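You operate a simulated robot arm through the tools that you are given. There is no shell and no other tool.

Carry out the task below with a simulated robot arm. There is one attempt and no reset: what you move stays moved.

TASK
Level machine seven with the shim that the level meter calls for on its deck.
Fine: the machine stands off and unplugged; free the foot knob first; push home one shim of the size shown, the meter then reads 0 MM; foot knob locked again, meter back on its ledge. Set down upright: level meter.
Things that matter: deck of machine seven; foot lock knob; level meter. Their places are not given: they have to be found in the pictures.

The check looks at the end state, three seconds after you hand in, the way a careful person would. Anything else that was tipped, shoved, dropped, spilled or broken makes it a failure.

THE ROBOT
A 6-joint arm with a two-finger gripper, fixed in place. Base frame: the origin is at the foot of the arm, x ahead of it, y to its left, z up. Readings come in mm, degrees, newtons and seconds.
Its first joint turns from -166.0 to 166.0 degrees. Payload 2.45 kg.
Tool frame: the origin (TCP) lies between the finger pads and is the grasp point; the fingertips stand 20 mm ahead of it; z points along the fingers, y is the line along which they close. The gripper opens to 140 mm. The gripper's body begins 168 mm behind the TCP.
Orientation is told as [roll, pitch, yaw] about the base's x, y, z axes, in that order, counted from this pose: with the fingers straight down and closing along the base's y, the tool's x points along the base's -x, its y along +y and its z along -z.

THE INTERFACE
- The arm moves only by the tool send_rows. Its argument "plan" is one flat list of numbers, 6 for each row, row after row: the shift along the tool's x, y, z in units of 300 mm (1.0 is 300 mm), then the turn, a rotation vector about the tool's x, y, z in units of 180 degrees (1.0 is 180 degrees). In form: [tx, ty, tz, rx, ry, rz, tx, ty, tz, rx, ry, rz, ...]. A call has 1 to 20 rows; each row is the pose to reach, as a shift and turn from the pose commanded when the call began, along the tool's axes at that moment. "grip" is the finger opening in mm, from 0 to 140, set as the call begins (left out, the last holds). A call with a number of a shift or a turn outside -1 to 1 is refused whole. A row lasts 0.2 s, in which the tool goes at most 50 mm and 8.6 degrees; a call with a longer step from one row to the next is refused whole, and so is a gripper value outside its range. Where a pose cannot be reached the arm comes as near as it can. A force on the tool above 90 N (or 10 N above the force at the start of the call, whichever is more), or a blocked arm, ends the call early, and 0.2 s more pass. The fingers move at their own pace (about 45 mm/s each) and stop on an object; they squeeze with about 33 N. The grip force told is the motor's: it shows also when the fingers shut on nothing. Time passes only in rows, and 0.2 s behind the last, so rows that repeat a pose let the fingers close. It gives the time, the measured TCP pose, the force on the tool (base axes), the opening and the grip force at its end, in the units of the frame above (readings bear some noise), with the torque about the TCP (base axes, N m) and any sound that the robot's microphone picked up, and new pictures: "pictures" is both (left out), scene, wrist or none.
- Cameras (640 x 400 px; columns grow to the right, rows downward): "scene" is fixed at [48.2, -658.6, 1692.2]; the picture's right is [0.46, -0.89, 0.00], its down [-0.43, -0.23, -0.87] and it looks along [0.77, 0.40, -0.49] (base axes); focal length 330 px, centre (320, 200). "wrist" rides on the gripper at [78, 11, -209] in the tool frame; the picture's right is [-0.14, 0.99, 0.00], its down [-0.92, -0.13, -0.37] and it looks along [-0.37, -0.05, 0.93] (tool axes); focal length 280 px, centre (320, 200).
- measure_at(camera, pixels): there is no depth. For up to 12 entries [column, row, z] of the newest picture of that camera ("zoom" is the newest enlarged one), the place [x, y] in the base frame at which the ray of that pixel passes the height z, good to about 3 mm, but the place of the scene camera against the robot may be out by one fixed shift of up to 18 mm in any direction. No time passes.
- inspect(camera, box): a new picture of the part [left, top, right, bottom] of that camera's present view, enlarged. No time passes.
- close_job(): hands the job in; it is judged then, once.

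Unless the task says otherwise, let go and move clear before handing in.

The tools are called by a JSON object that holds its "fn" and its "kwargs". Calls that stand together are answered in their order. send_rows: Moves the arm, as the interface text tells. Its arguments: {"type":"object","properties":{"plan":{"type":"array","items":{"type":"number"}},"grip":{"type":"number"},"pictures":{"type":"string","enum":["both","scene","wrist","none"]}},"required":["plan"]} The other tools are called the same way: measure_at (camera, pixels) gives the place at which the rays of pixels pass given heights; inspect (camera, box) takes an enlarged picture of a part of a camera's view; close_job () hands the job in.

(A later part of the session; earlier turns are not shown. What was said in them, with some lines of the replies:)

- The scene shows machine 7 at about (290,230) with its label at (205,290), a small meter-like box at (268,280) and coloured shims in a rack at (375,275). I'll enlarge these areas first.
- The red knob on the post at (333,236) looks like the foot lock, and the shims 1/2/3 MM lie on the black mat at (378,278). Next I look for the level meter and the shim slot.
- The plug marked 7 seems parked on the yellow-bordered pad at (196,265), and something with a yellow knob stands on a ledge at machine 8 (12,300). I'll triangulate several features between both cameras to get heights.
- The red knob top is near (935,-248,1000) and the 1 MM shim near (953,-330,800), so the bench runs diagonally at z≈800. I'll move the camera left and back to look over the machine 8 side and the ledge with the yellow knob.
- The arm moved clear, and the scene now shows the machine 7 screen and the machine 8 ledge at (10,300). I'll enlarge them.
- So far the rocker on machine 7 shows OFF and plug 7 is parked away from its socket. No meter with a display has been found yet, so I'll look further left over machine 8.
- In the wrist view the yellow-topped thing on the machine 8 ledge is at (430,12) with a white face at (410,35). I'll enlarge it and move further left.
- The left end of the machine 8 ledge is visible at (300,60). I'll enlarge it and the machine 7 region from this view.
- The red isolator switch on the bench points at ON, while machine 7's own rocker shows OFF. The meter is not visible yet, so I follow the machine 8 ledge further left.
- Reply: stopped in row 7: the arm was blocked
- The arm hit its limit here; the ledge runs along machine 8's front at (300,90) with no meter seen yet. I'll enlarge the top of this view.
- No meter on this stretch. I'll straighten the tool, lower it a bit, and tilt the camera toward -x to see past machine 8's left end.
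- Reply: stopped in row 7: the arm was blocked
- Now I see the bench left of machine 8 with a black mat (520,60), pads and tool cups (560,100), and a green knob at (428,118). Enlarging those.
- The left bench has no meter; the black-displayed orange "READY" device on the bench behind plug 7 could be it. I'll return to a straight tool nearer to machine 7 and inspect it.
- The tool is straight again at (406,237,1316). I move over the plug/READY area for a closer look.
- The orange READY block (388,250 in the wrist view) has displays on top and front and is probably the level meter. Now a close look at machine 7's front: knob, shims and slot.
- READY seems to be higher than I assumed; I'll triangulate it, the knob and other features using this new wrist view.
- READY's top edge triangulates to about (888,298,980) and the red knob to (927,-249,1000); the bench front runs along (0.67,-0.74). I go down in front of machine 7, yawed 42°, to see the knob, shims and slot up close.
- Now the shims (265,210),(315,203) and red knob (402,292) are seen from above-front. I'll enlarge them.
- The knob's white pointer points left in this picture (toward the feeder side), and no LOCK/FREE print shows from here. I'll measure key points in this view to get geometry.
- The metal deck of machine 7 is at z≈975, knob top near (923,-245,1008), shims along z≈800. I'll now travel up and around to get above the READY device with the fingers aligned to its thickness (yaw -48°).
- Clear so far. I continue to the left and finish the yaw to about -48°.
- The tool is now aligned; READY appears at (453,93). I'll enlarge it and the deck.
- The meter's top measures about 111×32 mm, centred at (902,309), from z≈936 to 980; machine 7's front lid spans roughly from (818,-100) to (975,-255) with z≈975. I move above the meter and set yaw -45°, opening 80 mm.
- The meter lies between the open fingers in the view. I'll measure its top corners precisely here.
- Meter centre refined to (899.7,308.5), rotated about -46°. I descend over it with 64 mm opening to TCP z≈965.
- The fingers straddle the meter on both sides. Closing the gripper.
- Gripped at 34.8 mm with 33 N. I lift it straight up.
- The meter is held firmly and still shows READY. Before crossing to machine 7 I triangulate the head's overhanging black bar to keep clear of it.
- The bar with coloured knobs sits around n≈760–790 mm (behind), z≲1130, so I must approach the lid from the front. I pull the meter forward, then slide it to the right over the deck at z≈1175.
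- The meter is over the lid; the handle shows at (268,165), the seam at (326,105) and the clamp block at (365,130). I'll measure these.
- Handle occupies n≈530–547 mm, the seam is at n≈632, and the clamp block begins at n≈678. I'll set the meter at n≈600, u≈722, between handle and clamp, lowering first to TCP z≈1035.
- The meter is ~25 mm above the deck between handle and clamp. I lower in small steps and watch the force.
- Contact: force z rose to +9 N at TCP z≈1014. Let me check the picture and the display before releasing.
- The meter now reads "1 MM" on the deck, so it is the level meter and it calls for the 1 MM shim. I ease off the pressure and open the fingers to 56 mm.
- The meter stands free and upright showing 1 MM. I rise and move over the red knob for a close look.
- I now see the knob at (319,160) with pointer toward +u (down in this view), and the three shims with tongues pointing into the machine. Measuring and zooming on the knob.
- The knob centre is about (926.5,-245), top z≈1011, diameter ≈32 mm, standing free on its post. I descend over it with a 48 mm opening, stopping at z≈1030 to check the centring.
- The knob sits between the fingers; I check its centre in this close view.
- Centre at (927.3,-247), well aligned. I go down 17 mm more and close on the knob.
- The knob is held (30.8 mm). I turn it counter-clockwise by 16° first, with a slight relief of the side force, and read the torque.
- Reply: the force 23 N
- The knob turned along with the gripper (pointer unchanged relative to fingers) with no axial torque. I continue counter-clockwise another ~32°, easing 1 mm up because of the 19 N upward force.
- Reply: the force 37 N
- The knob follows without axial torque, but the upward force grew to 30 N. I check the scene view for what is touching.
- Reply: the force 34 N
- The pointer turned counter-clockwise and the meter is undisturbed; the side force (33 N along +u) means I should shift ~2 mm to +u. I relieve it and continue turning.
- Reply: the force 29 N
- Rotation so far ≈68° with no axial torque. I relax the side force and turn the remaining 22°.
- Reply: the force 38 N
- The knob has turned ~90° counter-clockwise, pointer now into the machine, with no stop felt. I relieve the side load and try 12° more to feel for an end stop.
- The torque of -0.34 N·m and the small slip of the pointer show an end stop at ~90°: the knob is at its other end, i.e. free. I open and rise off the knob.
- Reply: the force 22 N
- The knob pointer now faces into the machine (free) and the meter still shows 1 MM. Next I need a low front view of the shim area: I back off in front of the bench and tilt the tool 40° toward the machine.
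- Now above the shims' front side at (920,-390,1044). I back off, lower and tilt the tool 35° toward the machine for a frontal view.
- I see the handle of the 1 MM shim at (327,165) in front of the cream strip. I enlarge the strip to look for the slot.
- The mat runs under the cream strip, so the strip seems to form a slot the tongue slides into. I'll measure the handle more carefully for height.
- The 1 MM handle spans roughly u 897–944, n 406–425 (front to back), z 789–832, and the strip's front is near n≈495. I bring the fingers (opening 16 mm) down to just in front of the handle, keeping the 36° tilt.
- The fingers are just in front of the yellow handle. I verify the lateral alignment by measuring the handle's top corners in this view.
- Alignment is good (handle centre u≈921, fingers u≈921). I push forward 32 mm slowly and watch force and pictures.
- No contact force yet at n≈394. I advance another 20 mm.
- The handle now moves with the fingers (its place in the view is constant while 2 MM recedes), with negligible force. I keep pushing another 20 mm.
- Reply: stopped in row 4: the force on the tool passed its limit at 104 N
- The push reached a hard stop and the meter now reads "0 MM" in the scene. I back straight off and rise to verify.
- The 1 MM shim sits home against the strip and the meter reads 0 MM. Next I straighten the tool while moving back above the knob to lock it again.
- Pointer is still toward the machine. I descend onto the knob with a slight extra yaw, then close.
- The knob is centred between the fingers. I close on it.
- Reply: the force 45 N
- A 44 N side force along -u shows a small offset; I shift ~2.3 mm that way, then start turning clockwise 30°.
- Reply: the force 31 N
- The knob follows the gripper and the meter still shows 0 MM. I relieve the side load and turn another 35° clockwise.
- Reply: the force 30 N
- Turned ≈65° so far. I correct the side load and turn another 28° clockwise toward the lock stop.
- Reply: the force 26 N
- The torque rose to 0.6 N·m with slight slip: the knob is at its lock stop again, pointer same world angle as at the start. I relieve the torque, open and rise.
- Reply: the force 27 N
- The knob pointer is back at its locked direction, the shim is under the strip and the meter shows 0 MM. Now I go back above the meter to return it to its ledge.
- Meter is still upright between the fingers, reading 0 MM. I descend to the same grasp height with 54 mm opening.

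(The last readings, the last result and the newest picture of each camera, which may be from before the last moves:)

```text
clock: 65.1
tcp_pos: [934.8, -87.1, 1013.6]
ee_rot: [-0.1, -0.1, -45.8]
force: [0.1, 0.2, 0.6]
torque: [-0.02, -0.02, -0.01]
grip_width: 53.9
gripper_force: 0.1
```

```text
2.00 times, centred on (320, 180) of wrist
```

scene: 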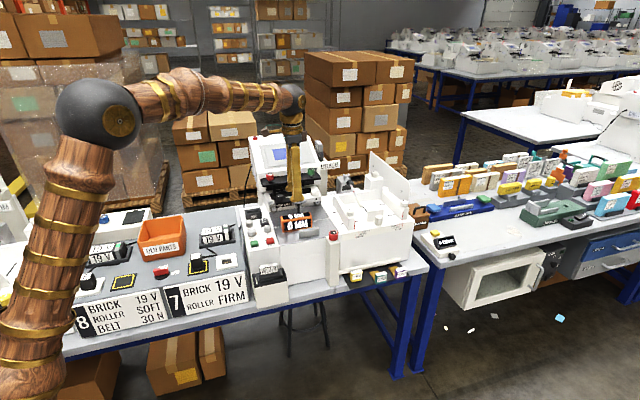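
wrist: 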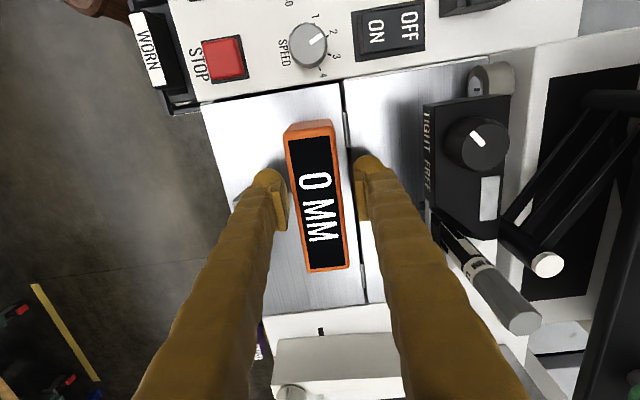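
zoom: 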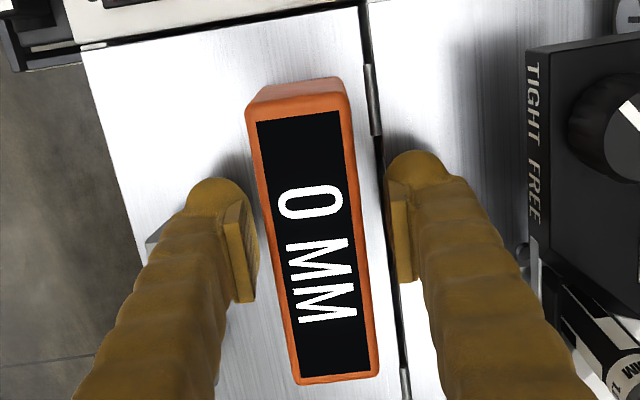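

The fingers straddle the meter. Closing, then a straight lift.

{"fn": "send_rows", "kwargs": {"plan": [0, 0, 0, 0, 0, 0, 0, 0, 0, 0, 0, 0, 0, 0, 0, 0, 0, 0, 0, 0, 0, 0, 0, 0], "grip": 10, "pictures": "none"}}

{"fn": "send_rows", "kwargs": {"plan": [0, 0, -0.04, 0, 0, 0, 0, 0, -0.14, 0, 0, 0, 0, 0, -0.27, 0, 0, 0, 0, 0, -0.4, 0, 0, 0, 0, 0, -0.54, 0, 0, 0]}}

```text
clock: 66.1
tcp_pos: [935.1, -87.1, 1013.3]
ee_rot: [-0.1, -0.1, -45.8]
force: [-0.5, 0.4, -0.6]
torque: [0.0, -0.03, -0.01]
grip_width: 34.4
gripper_force: 33.1
```

```text
clock: 67.3
tcp_pos: [934.6, -86.7, 1175.6]
ee_rot: [-0.1, 0.0, -45.7]
force: [-0.1, 0.3, -2.8]
torque: [0.01, 0.03, 0.02]
grip_width: 34.7
gripper_force: 33.0
```

scene: 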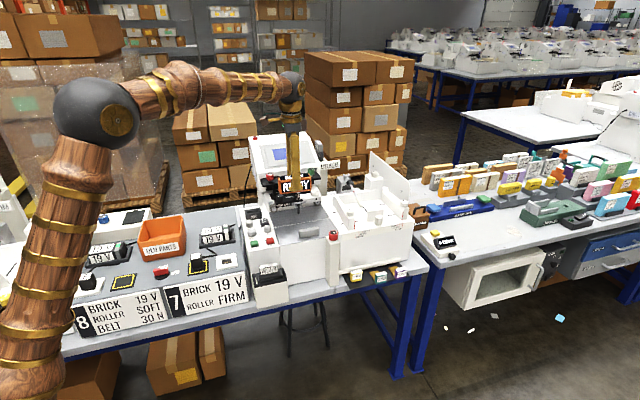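
wrist: 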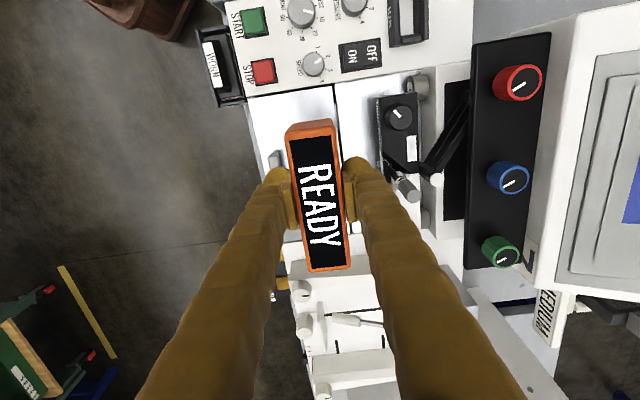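

The meter is held firmly and shows READY off the deck. I retrace the path: left in front of the head, then back over the ledge.

{"fn": "send_rows", "kwargs": {"plan": [0.14, 0, 0, 0, 0, 0, 0.28, 0, 0, 0, 0, 0, 0.42, 0, 0, 0, 0, 0, 0.56, 0, 0, 0, 0, 0, 0.7, 0, 0, 0, 0, 0, 0.84, 0, 0, 0, 0, 0, 0.98, 0, 0, 0, 0, 0, 0.98, 0.14, 0, 0, 0, 0, 0.98, 0.28, 0, 0, 0, 0, 0.98, 0.42, 0, 0, 0, 0, 0.98, 0.56, 0, 0, 0, 0, 0.98, 0.7, 0, 0, 0, 0, 0.98, 0.831, 0, 0, 0, 0]}}

```text
clock: 70.1
tcp_pos: [906.2, 297.4, 1176.2]
ee_rot: [0.0, -0.2, -45.8]
force: [-0.1, -0.3, -1.9]
torque: [0.06, -0.03, 0.01]
grip_width: 34.7
gripper_force: 33.3
```

scene: 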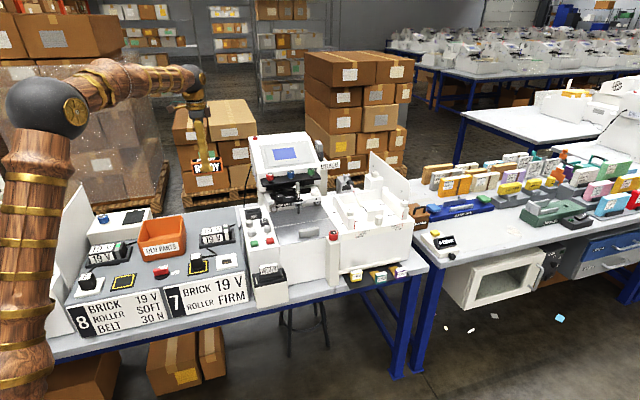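
wrist: 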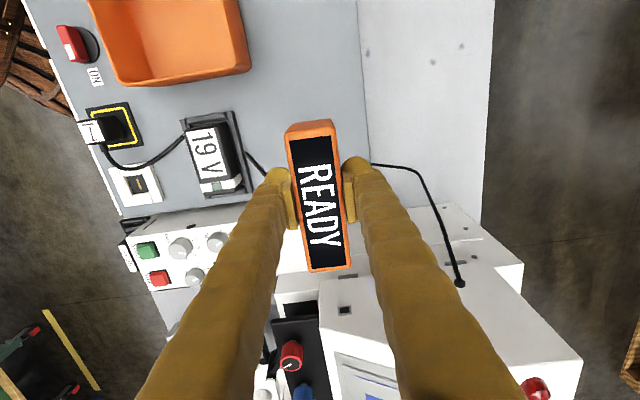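

I am nearly above the original spot. I correct by about 13 mm and lower to just above the ledge.

{"fn": "send_rows", "kwargs": {"plan": [0.0425, 0.005, 0.1, 0, 0, 0, 0.0425, 0.005, 0.24, 0, 0, 0, 0.0425, 0.005, 0.38, 0, 0, 0, 0.0425, 0.005, 0.52, 0, 0, 0, 0.0425, 0.005, 0.62, 0, 0, 0, 0.0425, 0.005, 0.665, 0, 0, 0]}}

{"fn": "inspect", "kwargs": {"camera": "scene", "box": [170, 190, 260, 260]}}

```text
clock: 71.5
tcp_pos: [899.5, 308.7, 975.6]
ee_rot: [-0.2, -0.1, -45.8]
force: [0.3, 0.5, -0.8]
torque: [0.01, -0.03, -0.03]
grip_width: 34.7
gripper_force: 33.3
```

scene: 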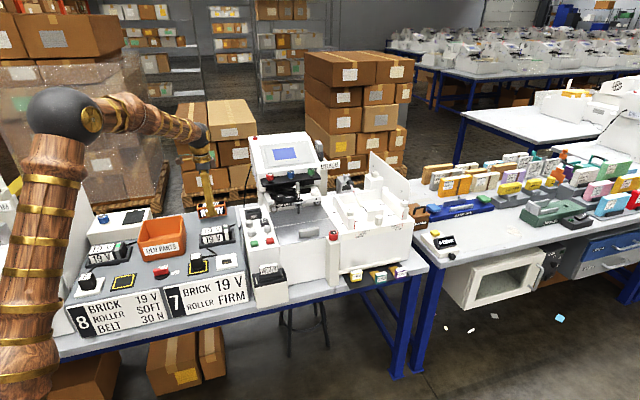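
wrist: 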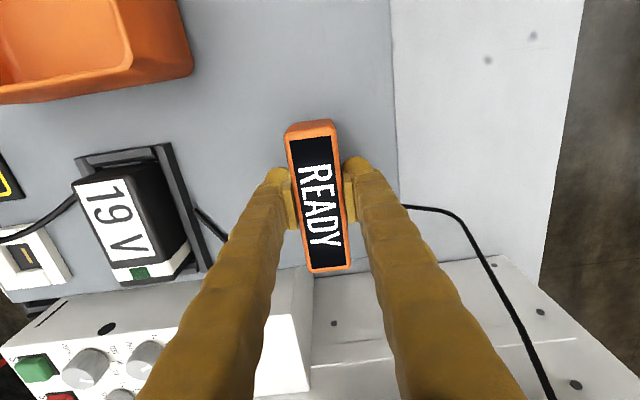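

```text
5.71 times, centred on (215, 225) of scene
```

zoom: 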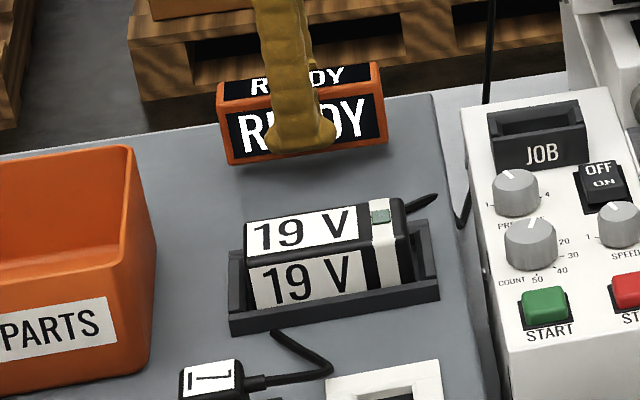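

The meter hovers ~12 mm above its original place. I lower it gently and watch the force.

{"fn": "send_rows", "kwargs": {"plan": [0, 0, 0.015, 0, 0, 0, 0, 0, 0.029, 0, 0, 0], "pictures": "none"}}

{"fn": "send_rows", "kwargs": {"plan": [0, 0, 0.005, 0, 0, 0, 0, 0, 0.01, 0, 0, 0], "pictures": "none"}}

```text
clock: 72.1
tcp_pos: [899.1, 307.7, 967.8]
ee_rot: [0.0, 0.0, -45.7]
force: [0.7, -0.7, -1.5]
torque: [-0.03, -0.01, 0.0]
grip_width: 34.9
gripper_force: 32.8
```

```text
clock: 72.7
tcp_pos: [899.4, 308.0, 963.8]
ee_rot: [-0.2, -0.1, -45.8]
force: [0.2, 0.2, -1.9]
torque: [-0.01, 0.01, 0.01]
grip_width: 34.4
gripper_force: 33.1
```

No contact yet at z≈963.8; a little lower in 1 mm steps.

{"fn": "send_rows", "kwargs": {"plan": [0, 0, 0.003, 0, 0, 0, 0, 0, 0.005, 0, 0, 0], "pictures": "none"}}

```text
clock: 73.3
tcp_pos: [898.3, 306.9, 964.2]
ee_rot: [0.0, -0.2, -45.8]
force: [-5.1, -0.6, 6.7]
torque: [-0.02, 0.14, -0.01]
grip_width: 34.9
gripper_force: 33.3
```

Contact at 6.7 N: the meter stands on its ledge. I open the fingers to 62 mm.

{"fn": "send_rows", "kwargs": {"plan": [0, 0, 0, 0, 0, 0, 0, 0, 0, 0, 0, 0, 0, 0, 0, 0, 0, 0], "grip": 62, "pictures": "wrist"}}

{"fn": "inspect", "kwargs": {"camera": "wrist", "box": [220, 80, 420, 280]}}

```text
clock: 74.1
tcp_pos: [898.7, 307.5, 963.7]
ee_rot: [0.0, 0.0, -45.8]
force: [0.0, 0.3, -0.6]
torque: [0.01, 0.0, 0.0]
grip_width: 62.0
gripper_force: 0.1
```

wrist: 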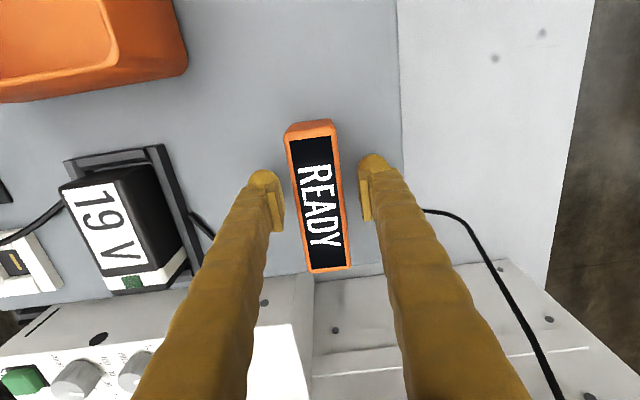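

```text
2.00 times, centred on (320, 180) of wrist
```

zoom: 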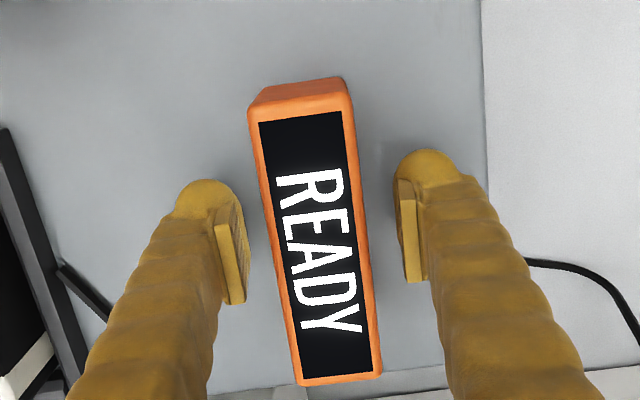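

The meter stands just as it did at first. I rise straight up and pull back clear toward the front.

{"fn": "send_rows", "kwargs": {"plan": [0, 0, -0.05, 0, 0, 0, 0, 0, -0.18, 0, 0, 0, 0, 0, -0.32, 0, 0, 0, 0, 0, -0.47, 0, 0, 0, 0, 0, -0.62, 0, 0, 0, 0, 0, -0.77, 0, 0, 0, 0, -0.15, -0.85, 0, 0, 0, 0, -0.3, -0.9, 0, 0, 0, 0.05, -0.45, -0.95, 0, 0, 0, 0.1, -0.6, -0.95, 0, 0, 0, 0.15, -0.75, -0.95, 0, 0, 0]}}

{"fn": "inspect", "kwargs": {"camera": "scene", "box": [170, 190, 260, 260]}}

{"fn": "inspect", "kwargs": {"camera": "scene", "box": [250, 190, 420, 300]}}

{"fn": "inspect", "kwargs": {"camera": "scene", "box": [320, 225, 420, 295]}}

```text
refused: row 7 steps farther than a row can; nothing moved
```

```text
5.71 times, centred on (215, 225) of scene
```

zoom: 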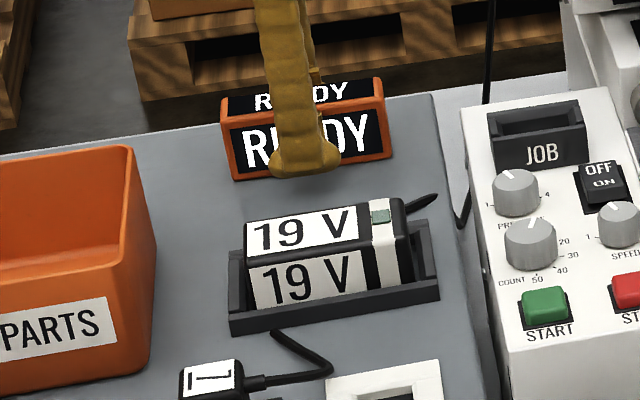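

```text
3.64 times, centred on (335, 245) of scene
```

zoom: 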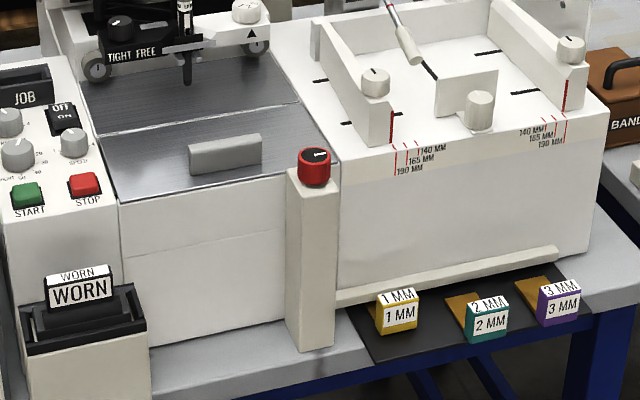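

```text
5.71 times, centred on (370, 260) of scene
```

zoom: 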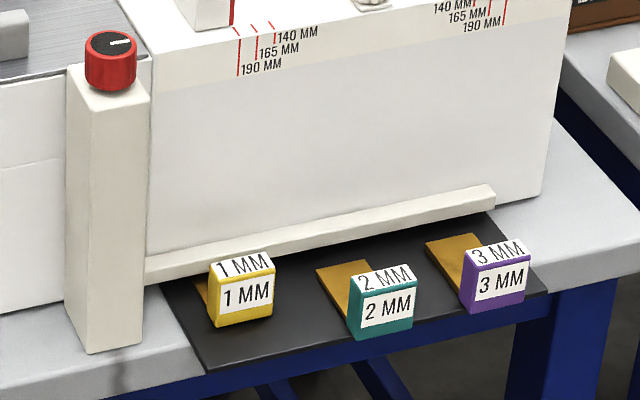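

The call was refused for a too-long step; nothing moved. I resend with shorter steps.

{"fn": "send_rows", "kwargs": {"plan": [0, 0, -0.05, 0, 0, 0, 0, 0, -0.18, 0, 0, 0, 0, 0, -0.32, 0, 0, 0, 0, 0, -0.46, 0, 0, 0, 0, 0, -0.6, 0, 0, 0, 0, 0, -0.74, 0, 0, 0, 0, -0.12, -0.78, 0, 0, 0, 0, -0.25, -0.82, 0, 0, 0, 0.04, -0.38, -0.85, 0, 0, 0, 0.08, -0.51, -0.85, 0, 0, 0, 0.12, -0.64, -0.85, 0, 0, 0]}}

{"fn": "inspect", "kwargs": {"camera": "scene", "box": [170, 190, 260, 260]}}

{"fn": "inspect", "kwargs": {"camera": "wrist", "box": [220, 80, 640, 400]}}

```text
clock: 76.5
tcp_pos: [739.0, 201.0, 1217.3]
ee_rot: [-0.1, 0.0, -45.8]
force: [0.5, -1.1, 0.9]
torque: [-0.03, 0.04, 0.02]
grip_width: 62.0
gripper_force: 0.1
```

scene: 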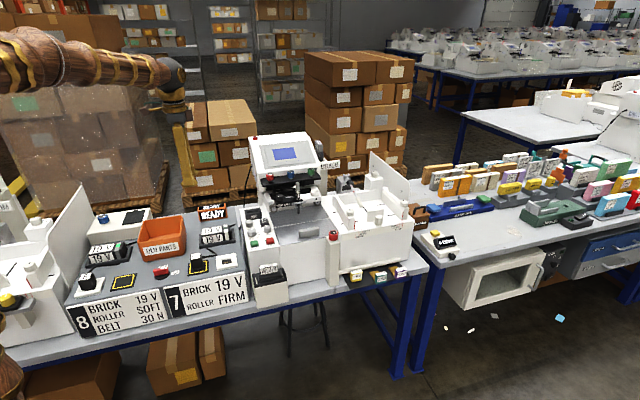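
wrist: 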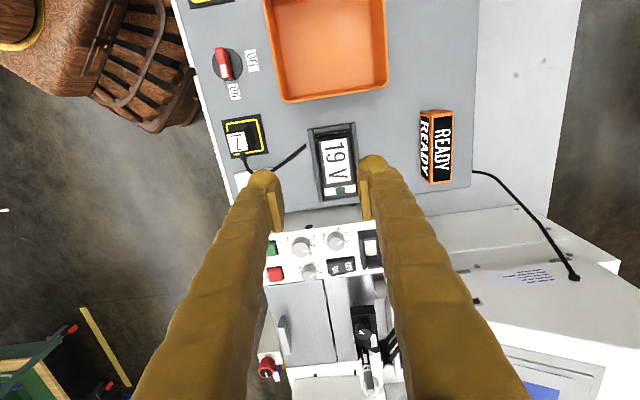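

```text
5.71 times, centred on (215, 225) of scene
```

zoom: 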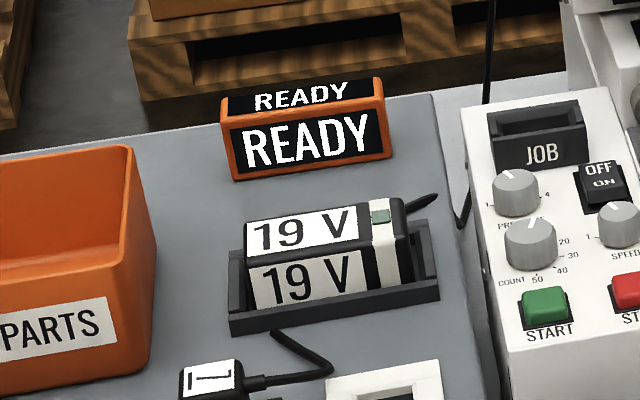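

```text
1.25 times, centred on (430, 240) of wrist
```

zoom: 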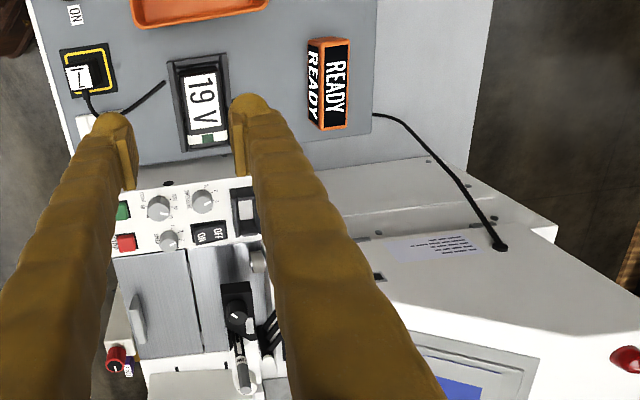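

Everything checks out: READY meter upright on its ledge at (215,213), knob pointer back at its locked direction, 1 MM shim pushed under the strip (meter read 0 MM), rocker OFF and plug 7 parked, and the arm is clear. I hand the job in.

{"fn": "close_job", "kwargs": {}}

```text
The job is handed in.
```

I levelled machine seven with the 1 MM shim and handed the job in; the check's result hasn't come back.

- **Shim size:** Placed on the metal deck, the level meter read 1 MM. I pushed only the 1 MM shim; the 2 MM and 3 MM shims were not touched.
- **Foot knob:** I turned it about 90° counter-clockwise to its stop before pushing the shim. Afterwards I turned it back to the other stop, and its pointer is where it started.
- **Levelled:** The shim slid in until it hit a hard stop at about 104 N, and the meter changed to 0 MM. It still read 0 MM after the knob was locked again.
- **Shim gap:** At that stop the shim's handle is still about 22 mm from the strip at the machine's base. I took the hard stop and the 0 MM reading to mean it is home.
- **Level meter:** It stands upright where I picked it up and shows READY, as it did before I moved it.
- **Power:** Machine seven's own switch shows OFF and its plug is parked out of the socket, both as I found them. A red ON/OFF switch on the bench between machines 7 and 8 points to ON. I left it alone, because it doesn't appear to be machine seven's own switch.

The arm was clear when I handed in.
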